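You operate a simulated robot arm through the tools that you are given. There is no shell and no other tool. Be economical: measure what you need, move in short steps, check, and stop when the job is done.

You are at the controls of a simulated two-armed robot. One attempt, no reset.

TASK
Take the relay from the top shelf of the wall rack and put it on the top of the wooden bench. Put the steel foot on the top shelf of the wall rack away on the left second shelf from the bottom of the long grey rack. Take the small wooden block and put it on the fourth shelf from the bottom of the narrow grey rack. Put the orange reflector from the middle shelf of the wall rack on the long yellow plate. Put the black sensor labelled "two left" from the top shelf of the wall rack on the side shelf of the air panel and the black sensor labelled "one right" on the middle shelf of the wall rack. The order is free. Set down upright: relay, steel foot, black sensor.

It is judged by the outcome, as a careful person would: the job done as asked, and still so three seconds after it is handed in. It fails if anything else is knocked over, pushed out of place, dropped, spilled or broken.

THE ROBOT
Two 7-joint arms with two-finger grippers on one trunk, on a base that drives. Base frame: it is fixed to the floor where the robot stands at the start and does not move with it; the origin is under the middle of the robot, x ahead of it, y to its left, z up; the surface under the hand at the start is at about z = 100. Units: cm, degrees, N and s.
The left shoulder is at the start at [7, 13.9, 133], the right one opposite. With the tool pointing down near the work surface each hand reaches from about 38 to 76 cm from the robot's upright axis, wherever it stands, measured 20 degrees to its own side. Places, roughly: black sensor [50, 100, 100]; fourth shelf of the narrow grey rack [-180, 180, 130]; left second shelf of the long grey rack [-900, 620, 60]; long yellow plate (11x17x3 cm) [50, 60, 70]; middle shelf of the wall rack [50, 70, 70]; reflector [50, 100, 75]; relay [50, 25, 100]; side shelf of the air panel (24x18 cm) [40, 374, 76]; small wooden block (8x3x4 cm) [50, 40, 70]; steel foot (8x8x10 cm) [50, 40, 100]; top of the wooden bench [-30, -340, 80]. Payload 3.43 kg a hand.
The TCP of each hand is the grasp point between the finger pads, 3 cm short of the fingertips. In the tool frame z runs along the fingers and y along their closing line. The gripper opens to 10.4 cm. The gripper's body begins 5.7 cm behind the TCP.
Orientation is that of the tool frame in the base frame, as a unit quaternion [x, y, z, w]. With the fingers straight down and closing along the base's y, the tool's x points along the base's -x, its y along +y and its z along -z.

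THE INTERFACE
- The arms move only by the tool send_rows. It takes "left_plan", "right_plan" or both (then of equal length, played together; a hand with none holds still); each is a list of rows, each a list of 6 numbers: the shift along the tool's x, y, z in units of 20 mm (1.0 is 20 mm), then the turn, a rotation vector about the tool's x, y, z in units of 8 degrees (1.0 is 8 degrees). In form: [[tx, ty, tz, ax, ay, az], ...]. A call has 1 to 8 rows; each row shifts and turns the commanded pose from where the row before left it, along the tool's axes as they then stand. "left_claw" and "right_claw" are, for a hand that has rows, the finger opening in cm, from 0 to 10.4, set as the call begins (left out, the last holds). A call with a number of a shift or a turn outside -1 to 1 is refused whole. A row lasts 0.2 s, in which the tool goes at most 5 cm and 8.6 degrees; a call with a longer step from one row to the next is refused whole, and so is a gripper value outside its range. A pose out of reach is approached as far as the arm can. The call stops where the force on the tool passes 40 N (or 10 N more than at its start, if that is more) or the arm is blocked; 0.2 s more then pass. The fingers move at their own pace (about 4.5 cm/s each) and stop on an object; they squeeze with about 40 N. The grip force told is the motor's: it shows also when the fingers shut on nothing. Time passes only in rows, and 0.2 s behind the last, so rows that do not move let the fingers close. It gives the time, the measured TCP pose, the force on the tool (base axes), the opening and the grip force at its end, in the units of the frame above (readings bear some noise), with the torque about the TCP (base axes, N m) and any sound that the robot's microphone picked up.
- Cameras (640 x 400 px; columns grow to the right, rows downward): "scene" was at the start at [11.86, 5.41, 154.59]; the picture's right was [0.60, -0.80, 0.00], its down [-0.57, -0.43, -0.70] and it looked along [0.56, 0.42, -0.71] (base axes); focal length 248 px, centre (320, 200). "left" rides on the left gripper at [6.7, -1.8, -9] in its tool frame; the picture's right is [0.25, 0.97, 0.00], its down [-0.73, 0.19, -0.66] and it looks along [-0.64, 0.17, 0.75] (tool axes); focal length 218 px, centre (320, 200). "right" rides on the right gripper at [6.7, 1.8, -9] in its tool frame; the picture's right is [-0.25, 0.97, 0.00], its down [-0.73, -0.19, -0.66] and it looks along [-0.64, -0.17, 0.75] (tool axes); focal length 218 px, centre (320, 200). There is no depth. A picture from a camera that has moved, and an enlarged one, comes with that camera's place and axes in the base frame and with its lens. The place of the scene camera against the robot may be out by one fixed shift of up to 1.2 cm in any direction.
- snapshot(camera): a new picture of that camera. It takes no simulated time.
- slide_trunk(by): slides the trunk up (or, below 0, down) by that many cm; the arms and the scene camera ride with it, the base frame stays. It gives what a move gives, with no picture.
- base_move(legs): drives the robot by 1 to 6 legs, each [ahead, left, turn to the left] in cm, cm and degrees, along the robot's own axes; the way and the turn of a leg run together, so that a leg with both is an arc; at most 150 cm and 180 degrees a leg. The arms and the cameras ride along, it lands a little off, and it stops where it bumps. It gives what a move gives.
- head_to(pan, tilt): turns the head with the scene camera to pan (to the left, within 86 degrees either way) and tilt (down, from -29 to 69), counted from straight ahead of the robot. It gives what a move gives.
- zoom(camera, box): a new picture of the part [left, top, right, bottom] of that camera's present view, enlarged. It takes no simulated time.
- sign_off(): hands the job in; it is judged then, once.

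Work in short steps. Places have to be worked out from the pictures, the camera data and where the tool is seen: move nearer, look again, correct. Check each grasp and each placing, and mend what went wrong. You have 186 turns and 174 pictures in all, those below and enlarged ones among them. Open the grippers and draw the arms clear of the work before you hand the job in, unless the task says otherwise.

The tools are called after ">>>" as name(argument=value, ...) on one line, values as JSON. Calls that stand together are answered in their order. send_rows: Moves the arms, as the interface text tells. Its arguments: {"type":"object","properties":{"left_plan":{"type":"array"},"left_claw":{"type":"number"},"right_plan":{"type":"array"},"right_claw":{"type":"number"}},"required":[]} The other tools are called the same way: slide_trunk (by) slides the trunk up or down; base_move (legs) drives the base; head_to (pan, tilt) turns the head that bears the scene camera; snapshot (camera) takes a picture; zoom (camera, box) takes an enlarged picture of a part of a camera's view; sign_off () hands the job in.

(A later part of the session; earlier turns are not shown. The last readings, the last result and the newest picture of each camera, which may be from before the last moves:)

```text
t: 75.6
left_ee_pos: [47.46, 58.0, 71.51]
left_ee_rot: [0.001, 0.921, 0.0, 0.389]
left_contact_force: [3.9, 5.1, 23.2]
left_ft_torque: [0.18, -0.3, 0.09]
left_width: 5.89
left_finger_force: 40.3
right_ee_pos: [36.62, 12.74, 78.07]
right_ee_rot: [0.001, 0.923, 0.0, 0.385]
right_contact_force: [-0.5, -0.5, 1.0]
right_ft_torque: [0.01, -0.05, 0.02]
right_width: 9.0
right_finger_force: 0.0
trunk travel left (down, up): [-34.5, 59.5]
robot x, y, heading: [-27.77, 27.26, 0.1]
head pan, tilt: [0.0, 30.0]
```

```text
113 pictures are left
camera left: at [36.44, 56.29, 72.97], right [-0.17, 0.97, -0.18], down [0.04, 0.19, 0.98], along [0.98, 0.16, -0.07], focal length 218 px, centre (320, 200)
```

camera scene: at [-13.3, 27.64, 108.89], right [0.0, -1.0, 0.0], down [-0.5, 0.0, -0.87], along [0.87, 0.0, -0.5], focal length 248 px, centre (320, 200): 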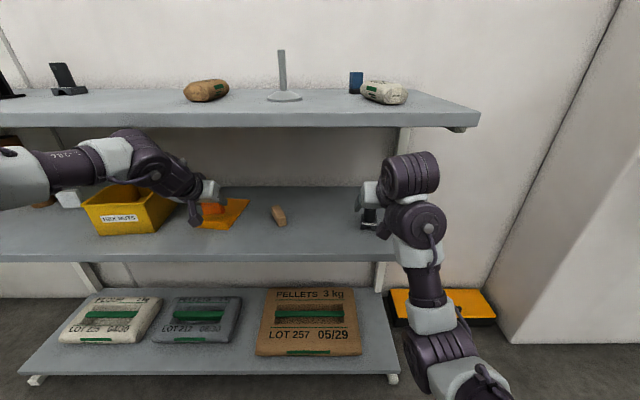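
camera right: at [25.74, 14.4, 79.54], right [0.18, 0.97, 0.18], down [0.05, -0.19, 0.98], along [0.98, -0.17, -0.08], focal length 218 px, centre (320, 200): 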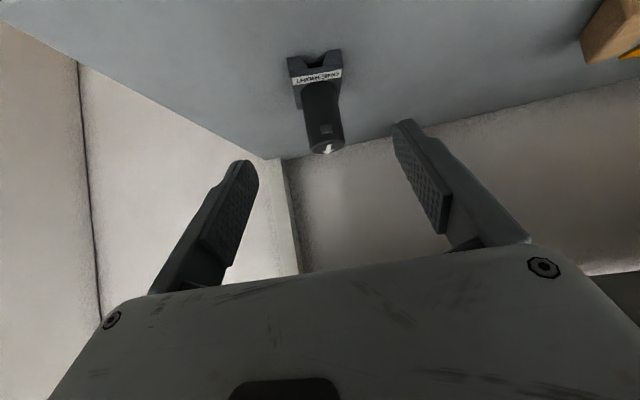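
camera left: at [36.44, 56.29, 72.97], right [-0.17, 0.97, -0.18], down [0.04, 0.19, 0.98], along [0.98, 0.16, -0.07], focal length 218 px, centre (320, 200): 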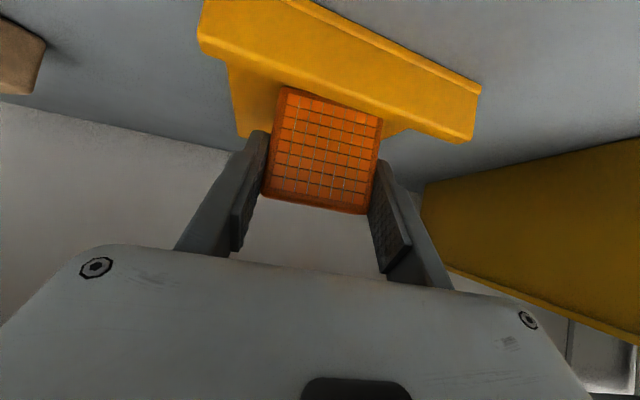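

Contact with the plate. Relieve a bit, open, and retreat.

>>> send_rows(left_plan=[[-0.1, 0, -0.1, 0, 0, 0], [0, 0, 0, 0, 0, 0], [0, 0, 0, 0, 0, 0], [0, 0, 0, 0, 0, 0], [0, 0, 0, 0, 0, 0]], left_claw=8.5)

>>> snapshot(camera="left")

>>> send_rows(left_plan=[[0.1, 0, -0.8, 0, 0, 0], [0.2, 0, -1, 0, 0, 0], [0.3, 0, -1, 0, 0, 0], [0.3, 0, -1, 0, 0, 0], [0.3, 0, -1, 0, 0, 0], [0.3, 0, -1, 0, 0, 0]])

>>> snapshot(camera="left")

```text
t: 76.8
left_ee_pos: [47.54, 58.03, 71.19]
left_ee_rot: [0.002, 0.923, -0.001, 0.384]
left_contact_force: [-0.7, 0.8, -0.1]
left_ft_torque: [0.04, 0.01, 0.0]
left_width: 8.48
left_finger_force: 0.1
right_ee_pos: [36.79, 12.65, 77.97]
right_ee_rot: [0.001, 0.924, 0.0, 0.383]
right_contact_force: [-0.5, 0.2, 0.3]
right_ft_torque: [0.02, 0.01, 0.0]
right_width: 9.0
right_finger_force: 0.0
trunk travel left (down, up): [-34.5, 59.5]
robot x, y, heading: [-27.57, 27.17, -0.3]
head pan, tilt: [0.0, 30.0]
```

```text
112 pictures are left
camera left: at [36.46, 56.3, 72.78], right [-0.18, 0.97, -0.18], down [0.05, 0.19, 0.98], along [0.98, 0.16, -0.08], focal length 218 px, centre (320, 200)
```

left: 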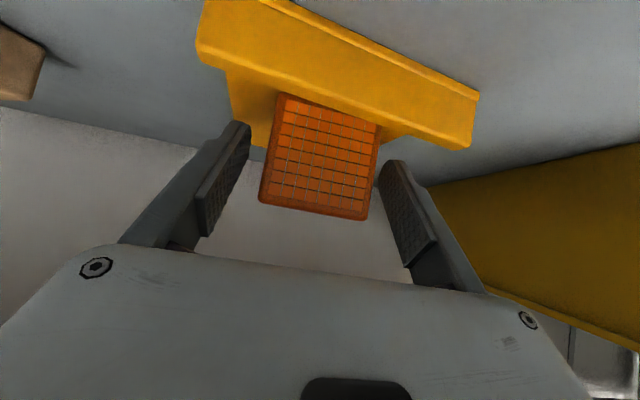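

```text
t: 78.2
left_ee_pos: [37.06, 58.23, 77.28]
left_ee_rot: [0.001, 0.924, -0.001, 0.383]
left_contact_force: [-1.2, 0.2, 0.5]
left_ft_torque: [0.05, 0.02, 0.01]
left_width: 8.5
left_finger_force: 0.0
right_ee_pos: [36.8, 12.65, 78.1]
right_ee_rot: [0.001, 0.924, -0.001, 0.384]
right_contact_force: [0.1, 0.5, 0.7]
right_ft_torque: [-0.03, -0.04, 0.01]
right_width: 9.02
right_finger_force: 0.2
trunk travel left (down, up): [-34.5, 59.5]
robot x, y, heading: [-27.78, 26.89, -0.4]
head pan, tilt: [0.0, 30.0]
```

```text
111 pictures are left
camera left: at [26.07, 56.52, 78.89], right [-0.18, 0.97, -0.18], down [0.05, 0.19, 0.98], along [0.98, 0.16, -0.08], focal length 218 px, centre (320, 200)
```

left: 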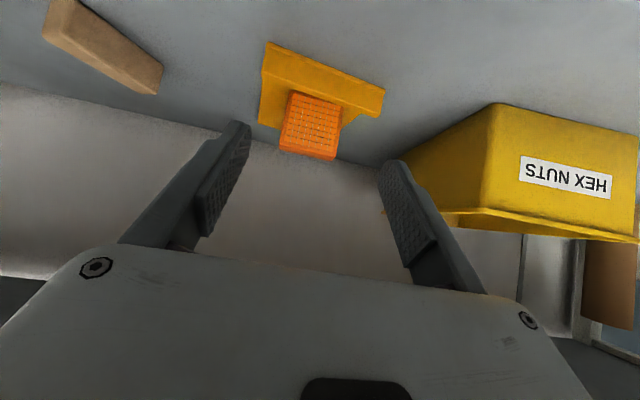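

Reflector stands on the plate. Next the wooden block at ≈[48.5,39], long axis yawed ~17°. Back off, shift right 19 cm, yaw and look with the left camera.

>>> base_move(legs=[[-14, 0, 0], [0, -19, 0]])

>>> send_rows(left_plan=[[0, 0, 0, 0.7, 0, 0.7], [0, 0, 0, 0.7, 0, 0.7]], left_claw=8)

>>> base_move(legs=[[14, 0, 0]])

>>> snapshot(camera="left")

>>> snapshot(camera="scene")

```text
t: 80.7
left_ee_pos: [22.75, 39.45, 77.24]
left_ee_rot: [0.0, 0.924, 0.001, 0.383]
left_contact_force: [1.3, 0.6, 0.0]
left_ft_torque: [0.0, -0.03, -0.01]
left_width: 8.53
left_finger_force: 0.0
right_ee_pos: [22.57, -6.02, 78.06]
right_ee_rot: [0.0, 0.924, 0.001, 0.383]
right_contact_force: [0.1, 0.1, 0.7]
right_ft_torque: [0.02, -0.04, 0.03]
right_width: 8.99
right_finger_force: 0.0
trunk travel left (down, up): [-34.5, 59.5]
robot x, y, heading: [-42.76, 8.11, 0.1]
head pan, tilt: [0.0, 30.0]
```

```text
t: 81.3
left_ee_pos: [22.73, 39.47, 77.24]
left_ee_rot: [0.129, 0.914, -0.053, 0.381]
left_contact_force: [0.5, -1.0, 0.4]
left_ft_torque: [-0.02, -0.01, -0.04]
left_width: 8.02
left_finger_force: 0.1
right_ee_pos: [22.4, -6.12, 78.07]
right_ee_rot: [0.001, 0.924, -0.001, 0.382]
right_contact_force: [-0.1, -0.5, 0.6]
right_ft_torque: [-0.01, 0.0, -0.02]
right_width: 9.02
right_finger_force: 0.1
trunk travel left (down, up): [-34.5, 59.5]
robot x, y, heading: [-42.05, 7.94, 0.0]
head pan, tilt: [0.0, 30.0]
```

```text
t: 82.7
left_ee_pos: [36.89, 39.24, 77.23]
left_ee_rot: [0.131, 0.914, -0.054, 0.379]
left_contact_force: [0.7, 0.1, -0.8]
left_ft_torque: [0.0, 0.05, -0.01]
left_width: 7.99
left_finger_force: 0.0
right_ee_pos: [36.42, -6.48, 77.99]
right_ee_rot: [0.002, 0.924, 0.0, 0.383]
right_contact_force: [0.2, -0.1, 0.5]
right_ft_torque: [0.03, -0.01, -0.04]
right_width: 9.01
right_finger_force: 0.0
trunk travel left (down, up): [-34.5, 59.5]
robot x, y, heading: [-28.08, 8.11, -0.2]
head pan, tilt: [0.0, 30.0]
```

```text
110 pictures are left
camera left: at [25.81, 40.51, 78.84], right [0.1, 0.98, -0.18], down [0.1, 0.17, 0.98], along [0.99, -0.11, -0.08], focal length 218 px, centre (320, 200)
```

left: 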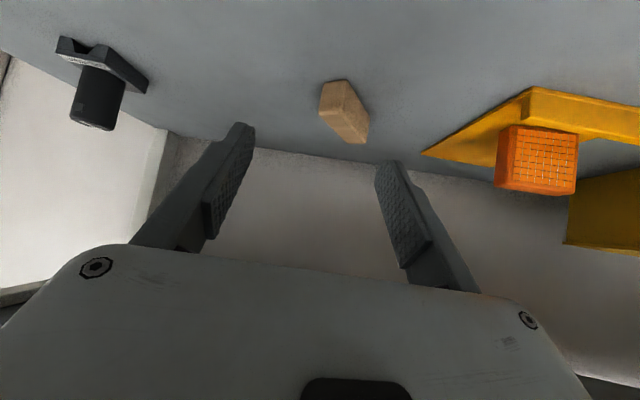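

```text
109 pictures are left
camera scene: at [-13.7, 8.63, 108.87], right [-0.01, -1.0, 0.0], down [-0.5, 0.0, -0.87], along [0.87, 0.0, -0.5], focal length 248 px, centre (320, 200)
```

scene: 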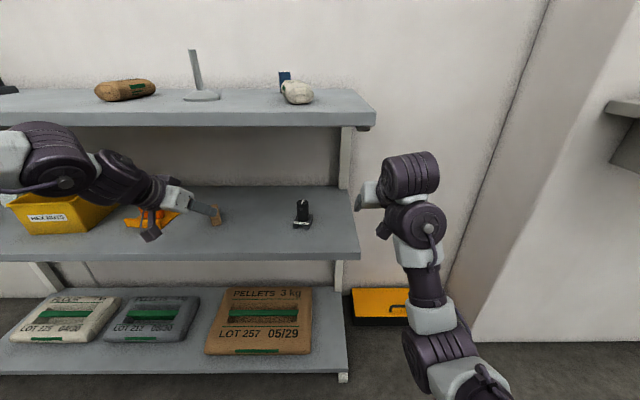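

I turned the wrong way; the block's axis is yawed about +21° (left), centre ≈[48.5,38.8]. Rotate the other way.

>>> send_rows(left_plan=[[0, 0, 0, -0.66, 0, -0.66], [0, 0, 0, -0.66, 0, -0.66], [0, 0, 0, -0.66, 0, -0.66], [0, 0, 0, -0.66, 0, -0.66], [0, 0, 0, -0.66, 0, -0.66]])

>>> snapshot(camera="left")

```text
t: 83.9
left_ee_pos: [36.96, 39.17, 77.29]
left_ee_rot: [-0.171, 0.908, 0.07, 0.377]
left_contact_force: [0.0, 0.2, 0.3]
left_ft_torque: [0.01, 0.0, 0.02]
left_width: 8.01
left_finger_force: 0.0
right_ee_pos: [36.4, -6.43, 77.99]
right_ee_rot: [0.001, 0.924, -0.001, 0.382]
right_contact_force: [-0.3, 0.7, -0.8]
right_ft_torque: [-0.04, -0.02, -0.02]
right_width: 9.01
right_finger_force: 0.0
trunk travel left (down, up): [-34.5, 59.5]
robot x, y, heading: [-28.08, 8.72, -0.5]
head pan, tilt: [0.0, 30.0]
```

```text
108 pictures are left
camera left: at [27.23, 33.43, 78.91], right [-0.52, 0.84, -0.18], down [-0.02, 0.2, 0.98], along [0.85, 0.51, -0.08], focal length 218 px, centre (320, 200)
```

left: 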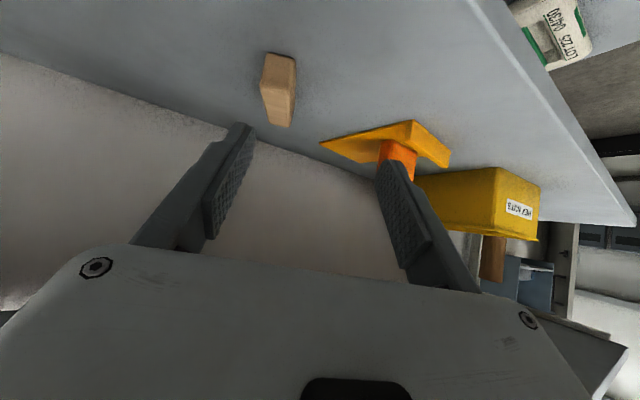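

Yaw now fits the block. First shift laterally and lower in front of it, then look.

>>> send_rows(left_plan=[[0.59, -0.75, 0.59, 0, 0, 0], [0.59, -0.75, 0.59, 0, 0, 0], [0.59, -0.75, 0.59, 0, 0, 0]])

>>> snapshot(camera="left")

```text
t: 84.7
left_ee_pos: [38.55, 34.95, 72.01]
left_ee_rot: [-0.17, 0.908, 0.07, 0.377]
left_contact_force: [0.7, -0.4, -0.3]
left_ft_torque: [-0.01, 0.03, 0.0]
left_width: 8.01
left_finger_force: 0.0
right_ee_pos: [36.4, -6.29, 78.0]
right_ee_rot: [0.001, 0.924, -0.001, 0.383]
right_contact_force: [-0.5, -0.7, -0.4]
right_ft_torque: [0.04, 0.01, 0.01]
right_width: 9.02
right_finger_force: 0.0
trunk travel left (down, up): [-34.5, 59.5]
robot x, y, heading: [-28.12, 7.91, -0.3]
head pan, tilt: [0.0, 30.0]
```

```text
107 pictures are left
camera left: at [28.96, 29.24, 73.57], right [-0.52, 0.84, -0.18], down [-0.02, 0.2, 0.98], along [0.86, 0.51, -0.08], focal length 218 px, centre (320, 200)
```

left: 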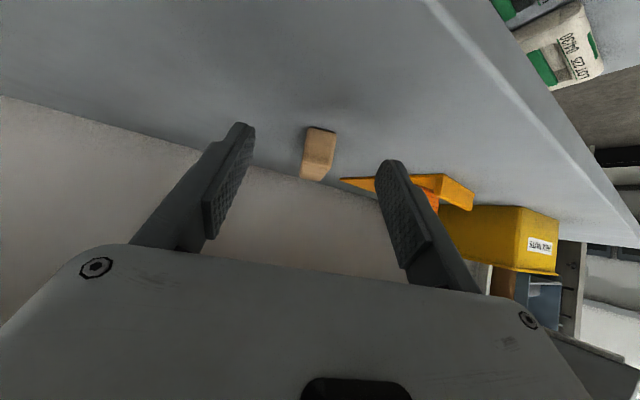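

Block is centred between the fingers, near face at ≈[45.5,37.9]. Advance around it.

>>> send_rows(left_plan=[[-0.5, 0.03, 0.96, 0, 0, 0], [-0.53, 0.03, 0.96, 0, 0, 0], [-0.53, 0.03, 0.96, 0, 0, 0], [-0.53, 0.03, 0.96, 0, 0, 0], [-0.53, 0.03, 0.9, 0, 0, 0]])

>>> snapshot(camera="left")

```text
t: 85.9
left_ee_pos: [44.82, 41.71, 70.27]
left_ee_rot: [-0.17, 0.908, 0.07, 0.378]
left_contact_force: [0.2, 0.5, 0.5]
left_ft_torque: [-0.03, 0.01, 0.03]
left_width: 8.0
left_finger_force: 0.1
left hand out of reach, approached as far as the arm can: row 1, 2, 3, 4, 5
right_ee_pos: [36.45, -6.39, 78.07]
right_ee_rot: [0.002, 0.924, -0.001, 0.383]
right_contact_force: [0.1, 0.2, -1.0]
right_ft_torque: [-0.04, -0.01, 0.0]
right_width: 8.99
right_finger_force: 0.1
trunk travel left (down, up): [-34.5, 59.5]
robot x, y, heading: [-28.1, 8.17, -0.7]
head pan, tilt: [0.0, 30.0]
```

```text
106 pictures are left
camera left: at [35.04, 36.13, 71.91], right [-0.51, 0.84, -0.18], down [-0.02, 0.2, 0.98], along [0.86, 0.51, -0.08], focal length 218 px, centre (320, 200)
```

left: 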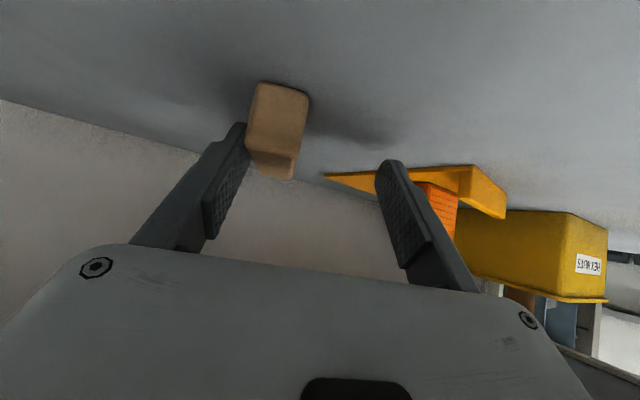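

The arm hit its reach limit and drifted sideways. Retreat, then bring the base 8 cm closer.

>>> send_rows(left_plan=[[0.5, 0, -0.96, 0, 0, 0], [0.53, 0, -0.96, 0, 0, 0], [0.53, 0, -0.96, 0, 0, 0], [0.53, 0, -0.96, 0, 0, 0], [0.53, 0, -0.9, 0, 0, 0]])

>>> snapshot(camera="left")

```text
t: 87.1
left_ee_pos: [34.96, 38.0, 73.19]
left_ee_rot: [-0.17, 0.908, 0.07, 0.377]
left_contact_force: [0.1, 0.7, -0.2]
left_ft_torque: [0.0, -0.01, 0.0]
left_width: 8.01
left_finger_force: 0.0
right_ee_pos: [36.34, -6.27, 77.92]
right_ee_rot: [0.001, 0.924, -0.001, 0.383]
right_contact_force: [1.1, 0.1, -0.6]
right_ft_torque: [0.0, -0.02, -0.01]
right_width: 8.99
right_finger_force: 0.1
trunk travel left (down, up): [-34.5, 59.5]
robot x, y, heading: [-28.23, 8.3, -0.4]
head pan, tilt: [0.0, 30.0]
```

```text
105 pictures are left
camera left: at [25.32, 32.31, 74.67], right [-0.52, 0.84, -0.18], down [-0.02, 0.2, 0.98], along [0.86, 0.51, -0.08], focal length 218 px, centre (320, 200)
```

left: 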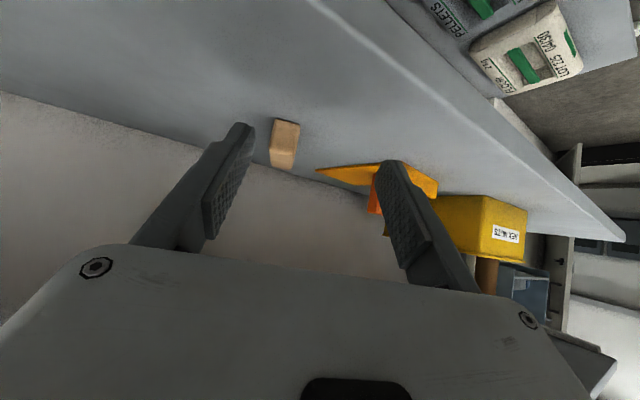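

Drive 6 cm ahead and 4 cm right to give reach, then realign.

>>> base_move(legs=[[6, -4, 0.3]])

>>> snapshot(camera="left")

```text
t: 88.1
left_ee_pos: [40.84, 34.19, 73.18]
left_ee_rot: [-0.172, 0.907, 0.072, 0.377]
left_contact_force: [-0.1, -0.6, 0.0]
left_ft_torque: [-0.02, 0.01, 0.02]
left_width: 8.02
left_finger_force: 0.0
right_ee_pos: [42.51, -10.14, 77.99]
right_ee_rot: [-0.001, 0.924, 0.001, 0.382]
right_contact_force: [-0.7, 0.0, -0.3]
right_ft_torque: [-0.03, -0.01, 0.0]
right_width: 9.01
right_finger_force: 0.1
trunk travel left (down, up): [-34.5, 59.5]
robot x, y, heading: [-22.44, 4.31, -0.1]
head pan, tilt: [0.0, 30.0]
```

```text
104 pictures are left
camera left: at [31.26, 28.43, 74.69], right [-0.52, 0.84, -0.18], down [-0.02, 0.2, 0.98], along [0.85, 0.51, -0.08], focal length 218 px, centre (320, 200)
```

left: 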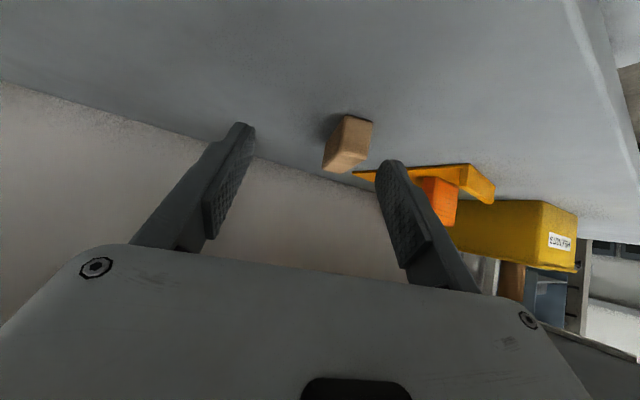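

Align laterally +2.6 cm, then advance to the block.

>>> send_rows(left_plan=[[0, 0.65, 0, 0, 0, 0], [0, 0.65, 0, 0, 0, 0], [-0.32, 0, 0.91, 0, 0, 0], [-0.32, 0, 0.91, 0, 0, 0]])

>>> snapshot(camera="left")

```text
t: 89.1
left_ee_pos: [43.11, 37.84, 71.26]
left_ee_rot: [-0.172, 0.907, 0.071, 0.377]
left_contact_force: [-0.3, -0.4, 0.8]
left_ft_torque: [-0.02, 0.0, 0.0]
left_width: 8.01
left_finger_force: 0.0
right_ee_pos: [42.39, -10.08, 77.95]
right_ee_rot: [-0.001, 0.924, 0.001, 0.382]
right_contact_force: [0.1, 0.4, 1.1]
right_ft_torque: [-0.02, 0.03, 0.0]
right_width: 9.0
right_finger_force: 0.1
trunk travel left (down, up): [-34.5, 59.5]
robot x, y, heading: [-22.01, 4.17, -0.0]
head pan, tilt: [0.0, 30.0]
```

```text
103 pictures are left
camera left: at [33.48, 32.19, 72.96], right [-0.52, 0.84, -0.18], down [-0.02, 0.2, 0.98], along [0.85, 0.51, -0.08], focal length 218 px, centre (320, 200)
```

left: 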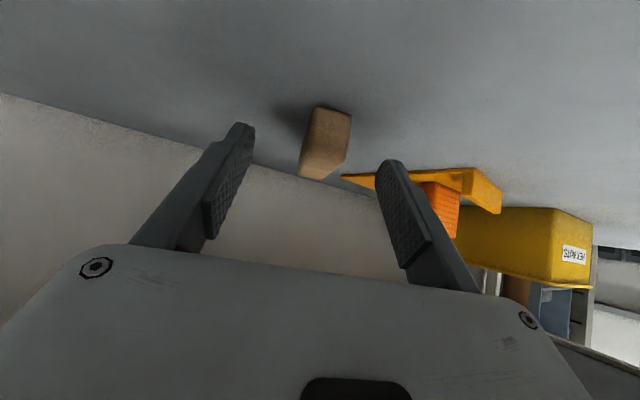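

Well aligned; advance the last 6 cm.

>>> send_rows(left_plan=[[-0.4, 0.03, 0.9, 0, 0, 0], [-0.4, 0.03, 0.9, 0, 0, 0], [-0.4, 0.03, 0.9, 0, 0, 0]])

>>> snapshot(camera="left")

```text
t: 89.9
left_ee_pos: [48.19, 40.07, 69.15]
left_ee_rot: [-0.171, 0.907, 0.071, 0.378]
left_contact_force: [-0.3, -0.3, 2.0]
left_ft_torque: [0.05, 0.01, 0.06]
left_width: 7.95
left_finger_force: 0.1
right_ee_pos: [42.26, -10.06, 78.0]
right_ee_rot: [0.0, 0.924, 0.0, 0.383]
right_contact_force: [-1.1, -0.3, 0.2]
right_ft_torque: [0.0, 0.04, 0.0]
right_width: 9.0
right_finger_force: 0.1
trunk travel left (down, up): [-34.5, 59.5]
robot x, y, heading: [-22.38, 4.29, -0.1]
head pan, tilt: [0.0, 30.0]
```

```text
102 pictures are left
camera left: at [38.63, 34.42, 70.87], right [-0.52, 0.84, -0.18], down [-0.02, 0.2, 0.98], along [0.85, 0.51, -0.08], focal length 218 px, centre (320, 200)
```

left: 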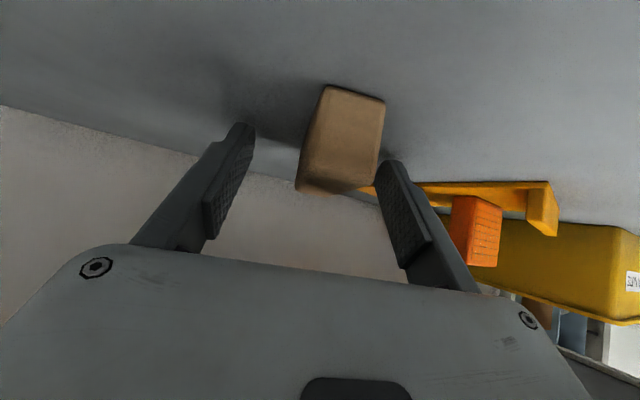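

Block is ~1.9 cm to the +y side and its near face is at the TCP. Shift left 1.9 cm and go 2.5 cm further horizontally.

>>> send_rows(left_plan=[[-0.07, 0.47, -0.07, 0, 0, 0], [0, 0.48, 0, 0, 0, 0], [-0.45, 0, 0.45, 0, 0, 0], [-0.45, 0, 0.43, 0, 0, 0]])

>>> snapshot(camera="left")

```text
t: 90.9
left_ee_pos: [49.87, 42.67, 69.53]
left_ee_rot: [-0.172, 0.907, 0.071, 0.378]
left_contact_force: [-0.1, -0.4, 0.2]
left_ft_torque: [0.01, -0.02, 0.0]
left_width: 8.01
left_finger_force: 0.1
right_ee_pos: [42.51, -10.19, 78.07]
right_ee_rot: [0.0, 0.924, -0.001, 0.383]
right_contact_force: [-0.3, 0.0, 0.3]
right_ft_torque: [0.02, -0.01, -0.02]
right_width: 9.01
right_finger_force: 0.0
trunk travel left (down, up): [-34.5, 59.5]
robot x, y, heading: [-22.4, 4.07, 0.2]
head pan, tilt: [0.0, 30.0]
```

```text
101 pictures are left
camera left: at [40.31, 36.98, 71.12], right [-0.52, 0.83, -0.18], down [-0.02, 0.2, 0.98], along [0.85, 0.51, -0.08], focal length 218 px, centre (320, 200)
```

left: 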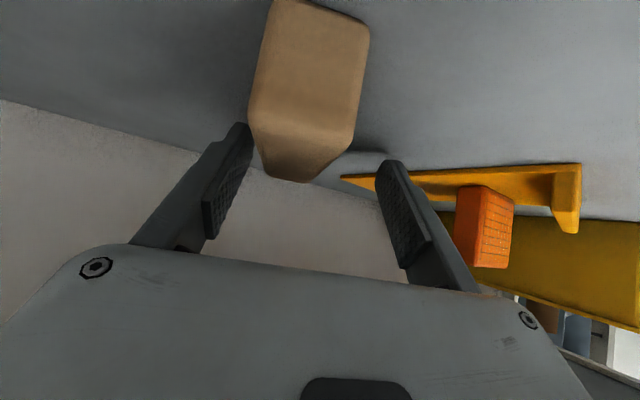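

Block is now between the fingers; small centring, then close.

>>> send_rows(left_plan=[[0, -0.4, 0, 0, 0, 0], [0, 0, 0, 0, 0, 0]])

>>> send_rows(left_plan=[[0, 0, 0, 0, 0, 0], [0, 0, 0, 0, 0, 0], [0, 0, 0, 0, 0, 0], [0, 0, 0, 0, 0, 0], [0, 0, 0, 0, 0, 0]], left_claw=0)

>>> snapshot(camera="left")

```text
t: 91.5
left_ee_pos: [50.17, 41.98, 69.49]
left_ee_rot: [-0.173, 0.907, 0.072, 0.377]
left_contact_force: [-0.2, 0.5, 1.0]
left_ft_torque: [0.02, -0.04, 0.0]
left_width: 8.0
left_finger_force: 0.2
right_ee_pos: [42.41, -10.04, 77.96]
right_ee_rot: [-0.001, 0.924, 0.001, 0.383]
right_contact_force: [1.0, -0.4, 0.2]
right_ft_torque: [0.02, -0.01, -0.01]
right_width: 8.97
right_finger_force: 0.1
trunk travel left (down, up): [-34.5, 59.5]
robot x, y, heading: [-22.46, 4.46, 0.1]
head pan, tilt: [0.0, 30.0]
```

```text
t: 92.7
left_ee_pos: [50.4, 42.01, 69.48]
left_ee_rot: [-0.172, 0.907, 0.071, 0.377]
left_contact_force: [-0.2, 0.0, -0.1]
left_ft_torque: [-0.05, -0.05, 0.01]
left_width: 2.47
left_finger_force: 40.2
right_ee_pos: [42.56, -10.12, 78.06]
right_ee_rot: [0.0, 0.924, 0.001, 0.383]
right_contact_force: [0.2, 0.0, 0.3]
right_ft_torque: [0.01, 0.01, 0.01]
right_width: 8.99
right_finger_force: 0.1
trunk travel left (down, up): [-34.5, 59.5]
robot x, y, heading: [-22.21, 4.06, 0.1]
head pan, tilt: [0.0, 30.0]
```

```text
100 pictures are left
camera left: at [40.59, 36.23, 71.1], right [-0.52, 0.84, -0.18], down [-0.02, 0.2, 0.98], along [0.85, 0.51, -0.08], focal length 218 px, centre (320, 200)
```

left: 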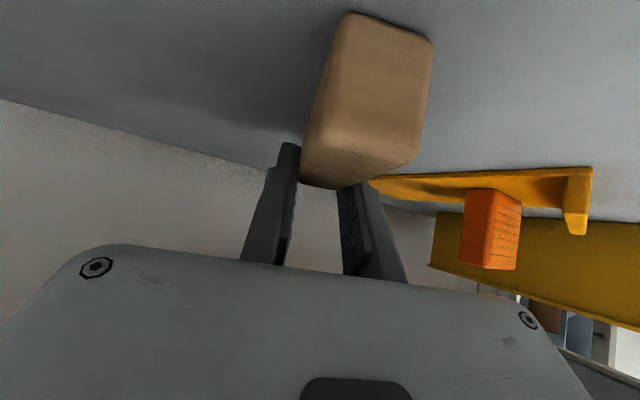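

The pads only pinched the block's far top edge (block ≈3 cm high, TCP too high/far). Open, move back ~3.9 cm, and look.

>>> send_rows(left_plan=[[0, 0, 0, 0, 0, 0], [0, 0, 0, 0, 0, 0], [0, 0, 0, 0, 0, 0], [0, 0, 0, 0, 0, 0]], left_claw=8)

>>> send_rows(left_plan=[[0.45, 0.12, -0.45, 0, 0, 0], [0.45, 0.13, -0.45, 0, 0, 0], [0.45, 0, -0.45, -0.3, 0, -0.3], [0, 0, 0, -0.3, 0, -0.3]])

>>> snapshot(camera="left")

>>> zoom(camera="scene", box=[100, 150, 260, 250])

```text
t: 93.7
left_ee_pos: [50.22, 42.0, 69.43]
left_ee_rot: [-0.173, 0.907, 0.072, 0.376]
left_contact_force: [0.8, 0.3, 0.2]
left_ft_torque: [0.02, -0.01, -0.02]
left_width: 8.01
left_finger_force: 0.0
right_ee_pos: [42.42, -10.02, 78.06]
right_ee_rot: [0.001, 0.924, 0.0, 0.383]
right_contact_force: [-0.3, 0.1, -0.7]
right_ft_torque: [0.02, -0.02, 0.02]
right_width: 8.99
right_finger_force: 0.0
trunk travel left (down, up): [-34.5, 59.5]
robot x, y, heading: [-22.5, 4.2, -0.0]
head pan, tilt: [0.0, 30.0]
```

```text
t: 94.7
left_ee_pos: [46.34, 40.97, 69.54]
left_ee_rot: [-0.225, 0.896, 0.093, 0.372]
left_contact_force: [0.4, 0.5, -1.6]
left_ft_torque: [0.02, 0.01, -0.01]
left_width: 8.0
left_finger_force: 0.1
right_ee_pos: [42.48, -10.15, 78.02]
right_ee_rot: [0.0, 0.924, 0.0, 0.383]
right_contact_force: [-0.5, -0.1, 0.5]
right_ft_torque: [0.01, -0.01, -0.01]
right_width: 8.99
right_finger_force: 0.0
trunk travel left (down, up): [-34.5, 59.5]
robot x, y, heading: [-22.14, 4.33, -0.0]
head pan, tilt: [0.0, 30.0]
```

```text
99 pictures are left
camera left: at [37.5, 34.23, 71.23], right [-0.62, 0.77, -0.18], down [-0.05, 0.19, 0.98], along [0.79, 0.61, -0.08], focal length 218 px, centre (320, 200)
```

left: 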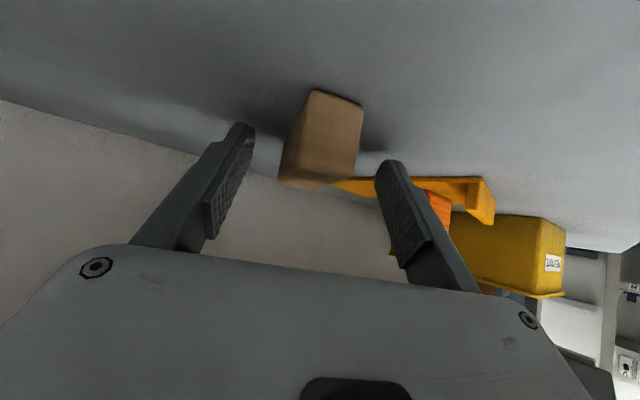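

```text
4.00 times, centred on (180, 200) of scene
camera zoom: at [-7.78, 4.67, 108.88], right [0.0, -1.0, 0.0], down [-0.5, 0.0, -0.87], along [0.87, 0.0, -0.5], focal length 990 px, centre (880, 200)
```

zoom: 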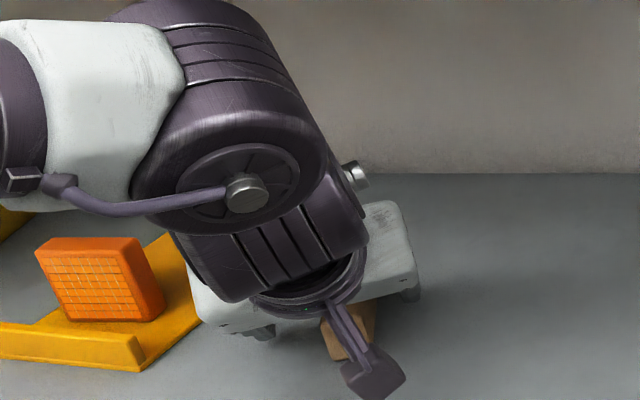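

Block's near face ≈[44.6,39.7], well between the fingers. Forward 1 cm, down 0.4, and close.

>>> send_rows(left_plan=[[-0.2, 0.1, 0.35, 0, 0, 0], [0, 0.05, 0.14, 0, 0, 0]])

>>> send_rows(left_plan=[[0, 0, 0, 0, 0, 0], [0, 0, 0, 0, 0, 0], [0, 0, 0, 0, 0, 0], [0, 0, 0, 0, 0, 0], [0, 0, 0, 0, 0, 0]], left_claw=0)

>>> snapshot(camera="left")

```text
t: 95.3
left_ee_pos: [47.16, 41.71, 69.29]
left_ee_rot: [-0.225, 0.896, 0.092, 0.372]
left_contact_force: [0.2, 0.4, 1.2]
left_ft_torque: [0.05, 0.01, 0.03]
left_width: 7.96
left_finger_force: 0.1
right_ee_pos: [42.42, -10.08, 78.09]
right_ee_rot: [-0.001, 0.923, 0.001, 0.384]
right_contact_force: [-0.7, -0.5, 0.2]
right_ft_torque: [-0.02, -0.01, -0.03]
right_width: 9.01
right_finger_force: 0.2
trunk travel left (down, up): [-34.5, 59.5]
robot x, y, heading: [-21.94, 4.32, -0.0]
head pan, tilt: [0.0, 30.0]
```

```text
t: 96.5
left_ee_pos: [47.08, 41.72, 69.12]
left_ee_rot: [-0.225, 0.896, 0.092, 0.372]
left_contact_force: [-0.4, -0.4, 0.3]
left_ft_torque: [0.03, 0.0, 0.01]
left_width: 2.48
left_finger_force: 40.0
right_ee_pos: [42.49, -10.07, 77.97]
right_ee_rot: [0.001, 0.924, 0.0, 0.383]
right_contact_force: [0.6, 0.0, 0.3]
right_ft_torque: [-0.01, -0.02, -0.01]
right_width: 9.02
right_finger_force: 0.0
trunk travel left (down, up): [-34.5, 59.5]
robot x, y, heading: [-22.28, 4.0, 0.2]
head pan, tilt: [0.0, 30.0]
```

```text
97 pictures are left
camera left: at [38.26, 34.86, 70.84], right [-0.61, 0.77, -0.18], down [-0.05, 0.19, 0.98], along [0.79, 0.61, -0.08], focal length 218 px, centre (320, 200)
```

left: 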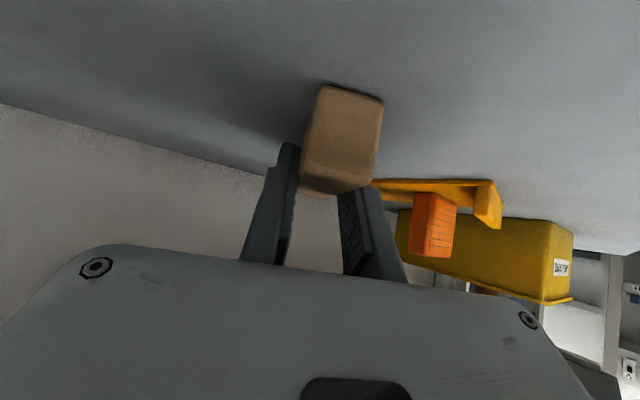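

Gripped (2.48 cm, now along the block's sides). Lift 3 cm and check.

>>> send_rows(left_plan=[[-0.2, 0, -0.2, 0, 0, 0], [-0.3, 0, -0.3, 0, 0, 0], [-0.3, 0, -0.3, 0, 0, 0], [-0.2, 0, -0.2, 0, 0, 0]])

>>> snapshot(camera="left")

```text
t: 97.5
left_ee_pos: [47.04, 41.8, 71.53]
left_ee_rot: [-0.224, 0.897, 0.094, 0.369]
left_contact_force: [0.3, -0.7, 0.1]
left_ft_torque: [0.05, 0.0, -0.02]
left_width: 2.45
left_finger_force: 39.8
right_ee_pos: [42.45, -10.1, 77.91]
right_ee_rot: [-0.001, 0.924, 0.0, 0.383]
right_contact_force: [0.3, 0.4, 0.0]
right_ft_torque: [-0.02, 0.01, 0.01]
right_width: 8.98
right_finger_force: 0.1
trunk travel left (down, up): [-34.5, 59.5]
robot x, y, heading: [-22.12, 3.91, -0.3]
head pan, tilt: [0.0, 30.0]
```

```text
96 pictures are left
camera left: at [38.16, 35.08, 73.2], right [-0.62, 0.77, -0.17], down [-0.04, 0.19, 0.98], along [0.79, 0.61, -0.09], focal length 218 px, centre (320, 200)
```

left: 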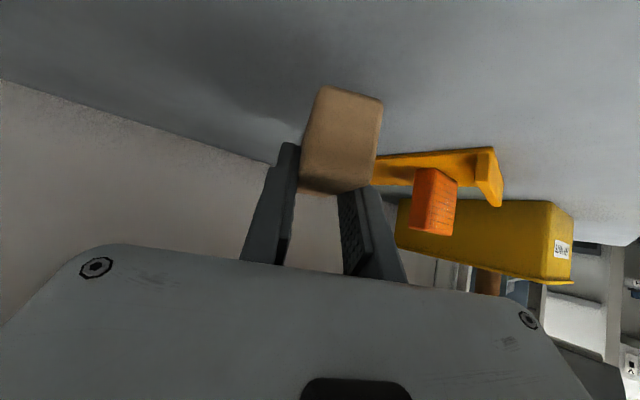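

Held. Back straight out with the base, then raise the trunk.

>>> base_move(legs=[[-24, 0, 0]])

>>> slide_trunk(by=40)

>>> head_to(pan=10, tilt=40)

>>> snapshot(camera="scene")

```text
t: 99.3
left_ee_pos: [23.24, 41.53, 72.01]
left_ee_rot: [-0.223, 0.896, 0.092, 0.372]
left_contact_force: [-0.4, 0.0, 0.0]
left_ft_torque: [-0.02, -0.04, 0.0]
left_width: 2.5
left_finger_force: 40.0
right_ee_pos: [18.18, -10.33, 78.08]
right_ee_rot: [0.002, 0.923, -0.001, 0.384]
right_contact_force: [-0.2, 0.6, 0.1]
right_ft_torque: [0.04, -0.03, -0.04]
right_width: 8.98
right_finger_force: 0.0
trunk travel left (down, up): [-34.5, 59.5]
robot x, y, heading: [-46.46, 4.51, -0.1]
head pan, tilt: [0.0, 30.0]
```

```text
t: 103.1
left_ee_pos: [23.16, 41.55, 112.04]
left_ee_rot: [-0.222, 0.897, 0.091, 0.372]
left_contact_force: [-0.5, -0.5, 0.2]
left_ft_torque: [0.03, -0.02, 0.0]
left_width: 2.46
left_finger_force: 40.0
right_ee_pos: [18.23, -10.34, 118.07]
right_ee_rot: [0.002, 0.924, -0.001, 0.383]
right_contact_force: [-1.1, -0.1, -0.8]
right_ft_torque: [0.02, 0.01, 0.04]
right_width: 9.01
right_finger_force: 0.0
trunk travel left (down, up): [-74.5, 19.5]
robot x, y, heading: [-46.22, 4.4, -0.3]
head pan, tilt: [0.0, 30.0]
```

```text
t: 103.8
left_ee_pos: [23.24, 41.71, 112.03]
left_ee_rot: [-0.223, 0.896, 0.092, 0.372]
left_contact_force: [-0.2, 0.5, 0.4]
left_ft_torque: [0.01, -0.01, -0.01]
left_width: 2.45
left_finger_force: 39.8
right_ee_pos: [18.23, -10.27, 118.02]
right_ee_rot: [0.002, 0.924, -0.001, 0.382]
right_contact_force: [-0.2, -0.1, -0.2]
right_ft_torque: [0.0, 0.01, -0.02]
right_width: 9.01
right_finger_force: 0.1
trunk travel left (down, up): [-74.5, 19.5]
robot x, y, heading: [-46.38, 4.31, -0.3]
head pan, tilt: [10.0, 40.0]
```

```text
95 pictures are left
camera scene: at [-32.57, 6.17, 147.36], right [0.17, -0.99, 0.0], down [-0.63, -0.11, -0.77], along [0.76, 0.13, -0.64], focal length 248 px, centre (320, 200)
```

scene: 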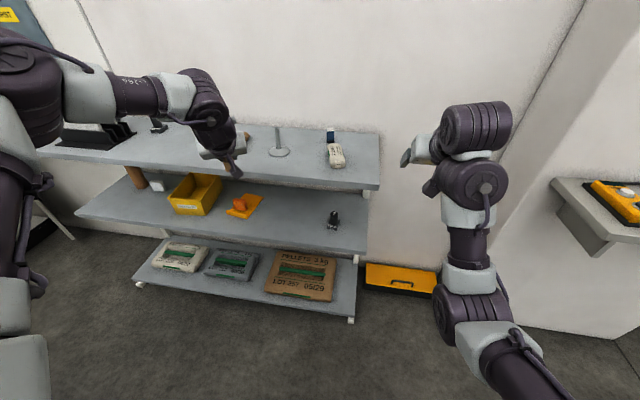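

Foot base at ≈[49,36]. Drive left 46 cm then 16 cm ahead so the right hand faces the foot.

>>> base_move(legs=[[0, 46, 0], [14, 0, 0]])

>>> snapshot(camera="right")

>>> snapshot(camera="scene")

```text
t: 107.5
left_ee_pos: [36.8, 89.03, 112.17]
left_ee_rot: [-0.228, 0.895, 0.094, 0.373]
left_contact_force: [0.2, 0.8, -0.3]
left_ft_torque: [0.0, -0.04, 0.01]
left_width: 2.46
left_finger_force: 40.4
right_ee_pos: [32.25, 37.04, 118.14]
right_ee_rot: [-0.002, 0.923, 0.001, 0.385]
right_contact_force: [-0.3, 0.4, -0.3]
right_ft_torque: [0.03, 0.01, -0.03]
right_width: 9.0
right_finger_force: 0.1
trunk travel left (down, up): [-74.5, 19.5]
robot x, y, heading: [-32.5, 51.17, 0.2]
head pan, tilt: [10.0, 40.0]
```

```text
94 pictures are left
camera right: at [21.24, 38.71, 119.61], right [0.17, 0.97, 0.18], down [0.05, -0.19, 0.98], along [0.98, -0.16, -0.08], focal length 218 px, centre (320, 200)
```

right: 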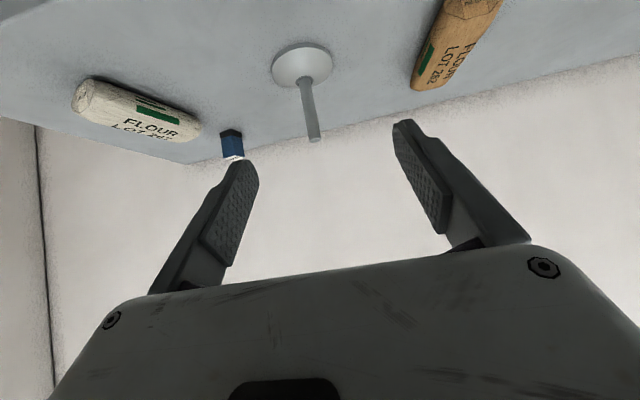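

```text
93 pictures are left
camera scene: at [-18.71, 53.12, 147.38], right [0.18, -0.98, 0.0], down [-0.63, -0.11, -0.77], along [0.75, 0.14, -0.64], focal length 248 px, centre (320, 200)
```

scene: 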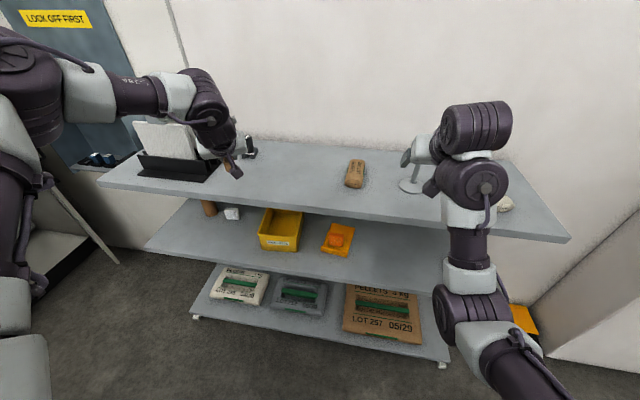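

Foot rod at ≈[46.8,35.2], top z≈110. Approach along the tool axis.

>>> send_rows(right_plan=[[-0.13, -0.15, 1, 0, 0, 0], [-0.13, -0.15, 1, 0, 0, 0], [-0.13, -0.15, 1, 0, 0, 0], [-0.13, -0.15, 1, 0, 0, 0], [-0.13, -0.15, 1, 0, 0, 0], [-0.13, -0.15, 1, 0, 0, 0]], right_claw=8)

>>> snapshot(camera="right")

```text
t: 108.9
left_ee_pos: [37.07, 89.08, 112.07]
left_ee_rot: [-0.228, 0.895, 0.095, 0.372]
left_contact_force: [-0.4, -0.5, -0.1]
left_ft_torque: [0.01, -0.01, 0.0]
left_width: 2.47
left_finger_force: 39.7
right_ee_pos: [42.33, 35.29, 110.43]
right_ee_rot: [-0.003, 0.924, 0.001, 0.383]
right_contact_force: [0.1, -0.7, 0.6]
right_ft_torque: [0.0, -0.01, -0.01]
right_width: 7.99
right_finger_force: 0.1
trunk travel left (down, up): [-74.5, 19.5]
robot x, y, heading: [-32.03, 51.02, 0.3]
head pan, tilt: [10.0, 40.0]
```

```text
92 pictures are left
camera right: at [31.25, 36.99, 111.99], right [0.17, 0.97, 0.18], down [0.05, -0.19, 0.98], along [0.98, -0.16, -0.08], focal length 218 px, centre (320, 200)
```

right: 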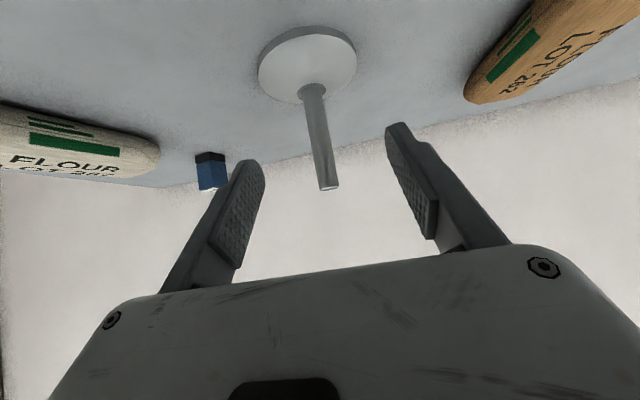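

Aligned; advance the last 5.6 cm and close on the rod.

>>> send_rows(right_plan=[[-0.13, 0, 0.93, 0, 0, 0], [-0.13, 0, 0.93, 0, 0, 0], [-0.13, 0, 0.93, 0, 0, 0]])

>>> send_rows(right_plan=[[0, 0, 0, 0, 0, 0], [0, 0, 0, 0, 0, 0], [0, 0, 0, 0, 0, 0], [0, 0, 0, 0, 0, 0], [0, 0, 0, 0, 0, 0], [0, 0, 0, 0, 0, 0]], right_claw=0)

>>> snapshot(camera="right")

```text
t: 109.7
left_ee_pos: [37.02, 89.14, 112.02]
left_ee_rot: [-0.227, 0.895, 0.094, 0.372]
left_contact_force: [-0.4, -0.1, 0.5]
left_ft_torque: [-0.01, -0.03, -0.01]
left_width: 2.49
left_finger_force: 39.6
right_ee_pos: [46.7, 35.31, 107.08]
right_ee_rot: [-0.002, 0.924, 0.001, 0.383]
right_contact_force: [-0.5, 0.6, 0.8]
right_ft_torque: [0.0, -0.03, 0.0]
right_width: 7.99
right_finger_force: 0.0
trunk travel left (down, up): [-74.5, 19.5]
robot x, y, heading: [-32.24, 50.97, 0.2]
head pan, tilt: [10.0, 40.0]
```

```text
t: 111.1
left_ee_pos: [37.12, 89.11, 112.03]
left_ee_rot: [-0.227, 0.895, 0.094, 0.372]
left_contact_force: [0.1, 0.5, -0.6]
left_ft_torque: [0.0, -0.02, -0.03]
left_width: 2.46
left_finger_force: 40.0
right_ee_pos: [46.7, 35.32, 107.03]
right_ee_rot: [-0.002, 0.924, 0.001, 0.383]
right_contact_force: [-1.3, 7.7, 0.7]
right_ft_torque: [1.11, 0.01, 0.56]
right_width: 1.13
right_finger_force: 40.0
trunk travel left (down, up): [-74.5, 19.5]
robot x, y, heading: [-32.27, 51.14, 0.2]
head pan, tilt: [10.0, 40.0]
```

```text
91 pictures are left
camera right: at [35.67, 36.95, 108.56], right [0.17, 0.97, 0.18], down [0.05, -0.19, 0.98], along [0.98, -0.16, -0.08], focal length 218 px, centre (320, 200)
```

right: 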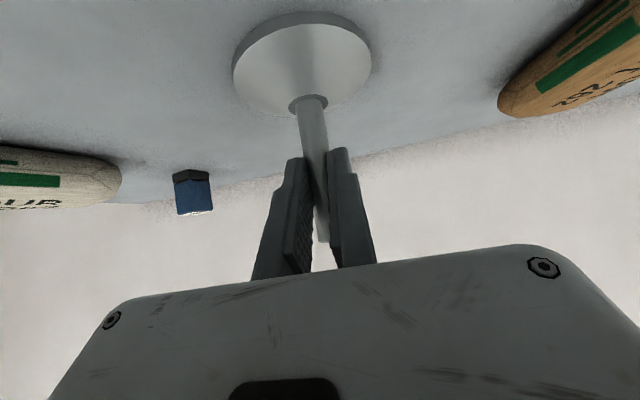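

Rod gripped (1.13 cm). Lift and check.

>>> send_rows(right_plan=[[-0.2, 0, -0.2, 0, 0, 0], [-0.3, 0, -0.3, 0, 0, 0], [-0.4, 0, -0.4, 0, 0, 0], [-0.5, 0, -0.5, 0, 0, 0], [-0.5, 0, -0.5, 0, 0, 0]])

>>> snapshot(camera="right")

```text
t: 112.3
left_ee_pos: [37.08, 89.11, 112.03]
left_ee_rot: [-0.228, 0.895, 0.095, 0.372]
left_contact_force: [0.3, 0.4, -0.9]
left_ft_torque: [-0.01, 0.01, -0.01]
left_width: 2.45
left_finger_force: 39.8
right_ee_pos: [46.67, 35.34, 112.63]
right_ee_rot: [-0.002, 0.924, 0.001, 0.383]
right_contact_force: [-0.4, -0.8, -3.6]
right_ft_torque: [-0.02, 0.03, -0.05]
right_width: 1.47
right_finger_force: 40.2
trunk travel left (down, up): [-74.5, 19.5]
robot x, y, heading: [-31.87, 50.69, 0.0]
head pan, tilt: [10.0, 40.0]
```

```text
90 pictures are left
camera right: at [35.57, 36.94, 114.15], right [0.17, 0.97, 0.18], down [0.05, -0.19, 0.98], along [0.98, -0.16, -0.08], focal length 218 px, centre (320, 200)
```

right: 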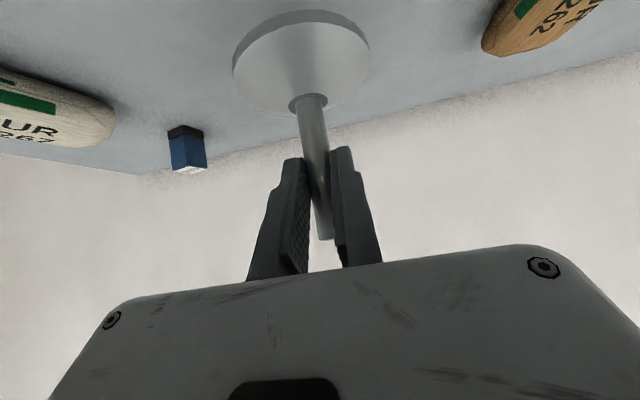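

Foot is held (≈0.36 kg). Back away from the rack and look left/behind to plan the route to the narrow grey rack.

>>> base_move(legs=[[-20, 0, 0]])

>>> head_to(pan=86, tilt=15)

>>> snapshot(camera="scene")

```text
t: 113.9
left_ee_pos: [17.74, 88.81, 111.72]
left_ee_rot: [-0.226, 0.896, 0.094, 0.371]
left_contact_force: [-0.8, 0.2, -0.2]
left_ft_torque: [0.03, 0.0, 0.0]
left_width: 2.47
left_finger_force: 39.8
right_ee_pos: [27.17, 35.03, 112.49]
right_ee_rot: [-0.001, 0.924, 0.001, 0.382]
right_contact_force: [0.6, -0.4, -1.9]
right_ft_torque: [-0.01, 0.05, 0.01]
right_width: 1.47
right_finger_force: 39.9
trunk travel left (down, up): [-74.5, 19.5]
robot x, y, heading: [-52.05, 51.14, -0.1]
head pan, tilt: [10.0, 40.0]
```

```text
t: 115.4
left_ee_pos: [17.6, 88.81, 112.06]
left_ee_rot: [-0.227, 0.896, 0.094, 0.371]
left_contact_force: [-0.6, -0.1, 0.2]
left_ft_torque: [0.01, 0.02, 0.02]
left_width: 2.44
left_finger_force: 40.1
right_ee_pos: [26.97, 35.06, 112.51]
right_ee_rot: [-0.001, 0.924, 0.0, 0.382]
right_contact_force: [0.6, 0.3, -3.6]
right_ft_torque: [0.02, 0.08, 0.0]
right_width: 1.48
right_finger_force: 40.0
trunk travel left (down, up): [-74.5, 19.5]
robot x, y, heading: [-51.77, 51.22, -0.0]
head pan, tilt: [85.9, 15.0]
```

```text
89 pictures are left
camera scene: at [-45.75, 60.85, 151.31], right [1.0, -0.07, 0.0], down [-0.02, -0.26, -0.97], along [0.07, 0.96, -0.26], focal length 248 px, centre (320, 200)
```

scene: 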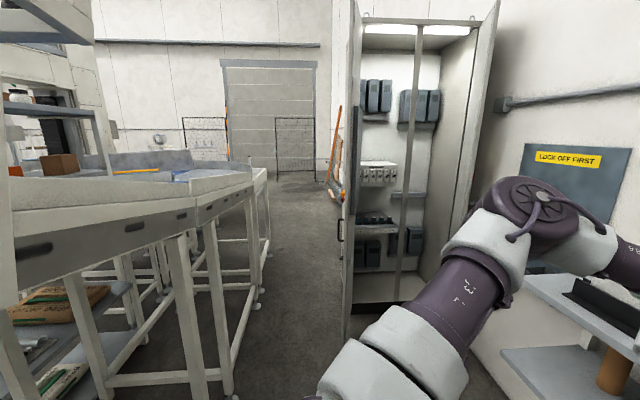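

The narrow rack lies behind-left. Rotate 60° left in place (hands stay clear) and look.

>>> base_move(legs=[[0, 0, 60]])

>>> head_to(pan=65, tilt=15)

>>> snapshot(camera="scene")

```text
t: 118.4
left_ee_pos: [-47.74, 129.95, 112.02]
left_ee_rot: [-0.634, 0.671, 0.263, 0.279]
left_contact_force: [0.2, 0.6, 0.5]
left_ft_torque: [-0.01, 0.01, -0.03]
left_width: 2.44
left_finger_force: 39.8
right_ee_pos: [3.02, 110.03, 112.53]
right_ee_rot: [-0.451, 0.806, 0.186, 0.334]
right_contact_force: [0.5, 0.3, -3.5]
right_ft_torque: [-0.03, 0.02, -0.01]
right_width: 1.47
right_finger_force: 40.1
trunk travel left (down, up): [-74.5, 19.5]
robot x, y, heading: [-52.22, 50.92, 58.7]
head pan, tilt: [85.9, 15.0]
```

```text
t: 119.2
left_ee_pos: [-47.75, 129.88, 111.92]
left_ee_rot: [-0.635, 0.671, 0.264, 0.279]
left_contact_force: [-0.9, 0.3, 0.8]
left_ft_torque: [0.02, -0.01, 0.0]
left_width: 2.45
left_finger_force: 40.0
right_ee_pos: [3.09, 109.94, 112.52]
right_ee_rot: [-0.452, 0.806, 0.187, 0.334]
right_contact_force: [0.6, -0.1, -3.9]
right_ft_torque: [-0.05, 0.02, -0.04]
right_width: 1.49
right_finger_force: 39.1
trunk travel left (down, up): [-74.5, 19.5]
robot x, y, heading: [-51.9, 51.04, 58.7]
head pan, tilt: [65.0, 15.0]
```

```text
88 pictures are left
camera scene: at [-54.03, 63.69, 151.3], right [0.83, 0.55, 0.0], down [0.14, -0.22, -0.97], along [-0.53, 0.8, -0.26], focal length 248 px, centre (320, 200)
```

scene: 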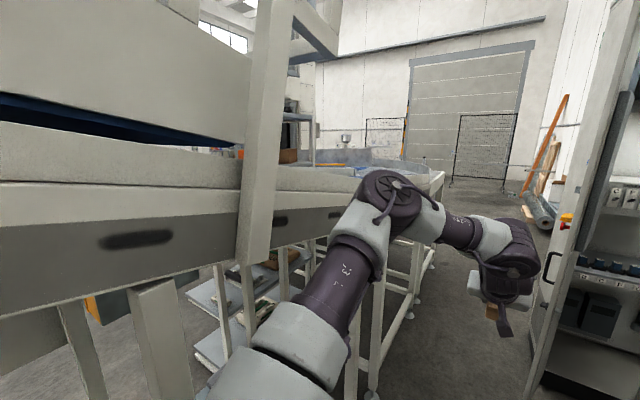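

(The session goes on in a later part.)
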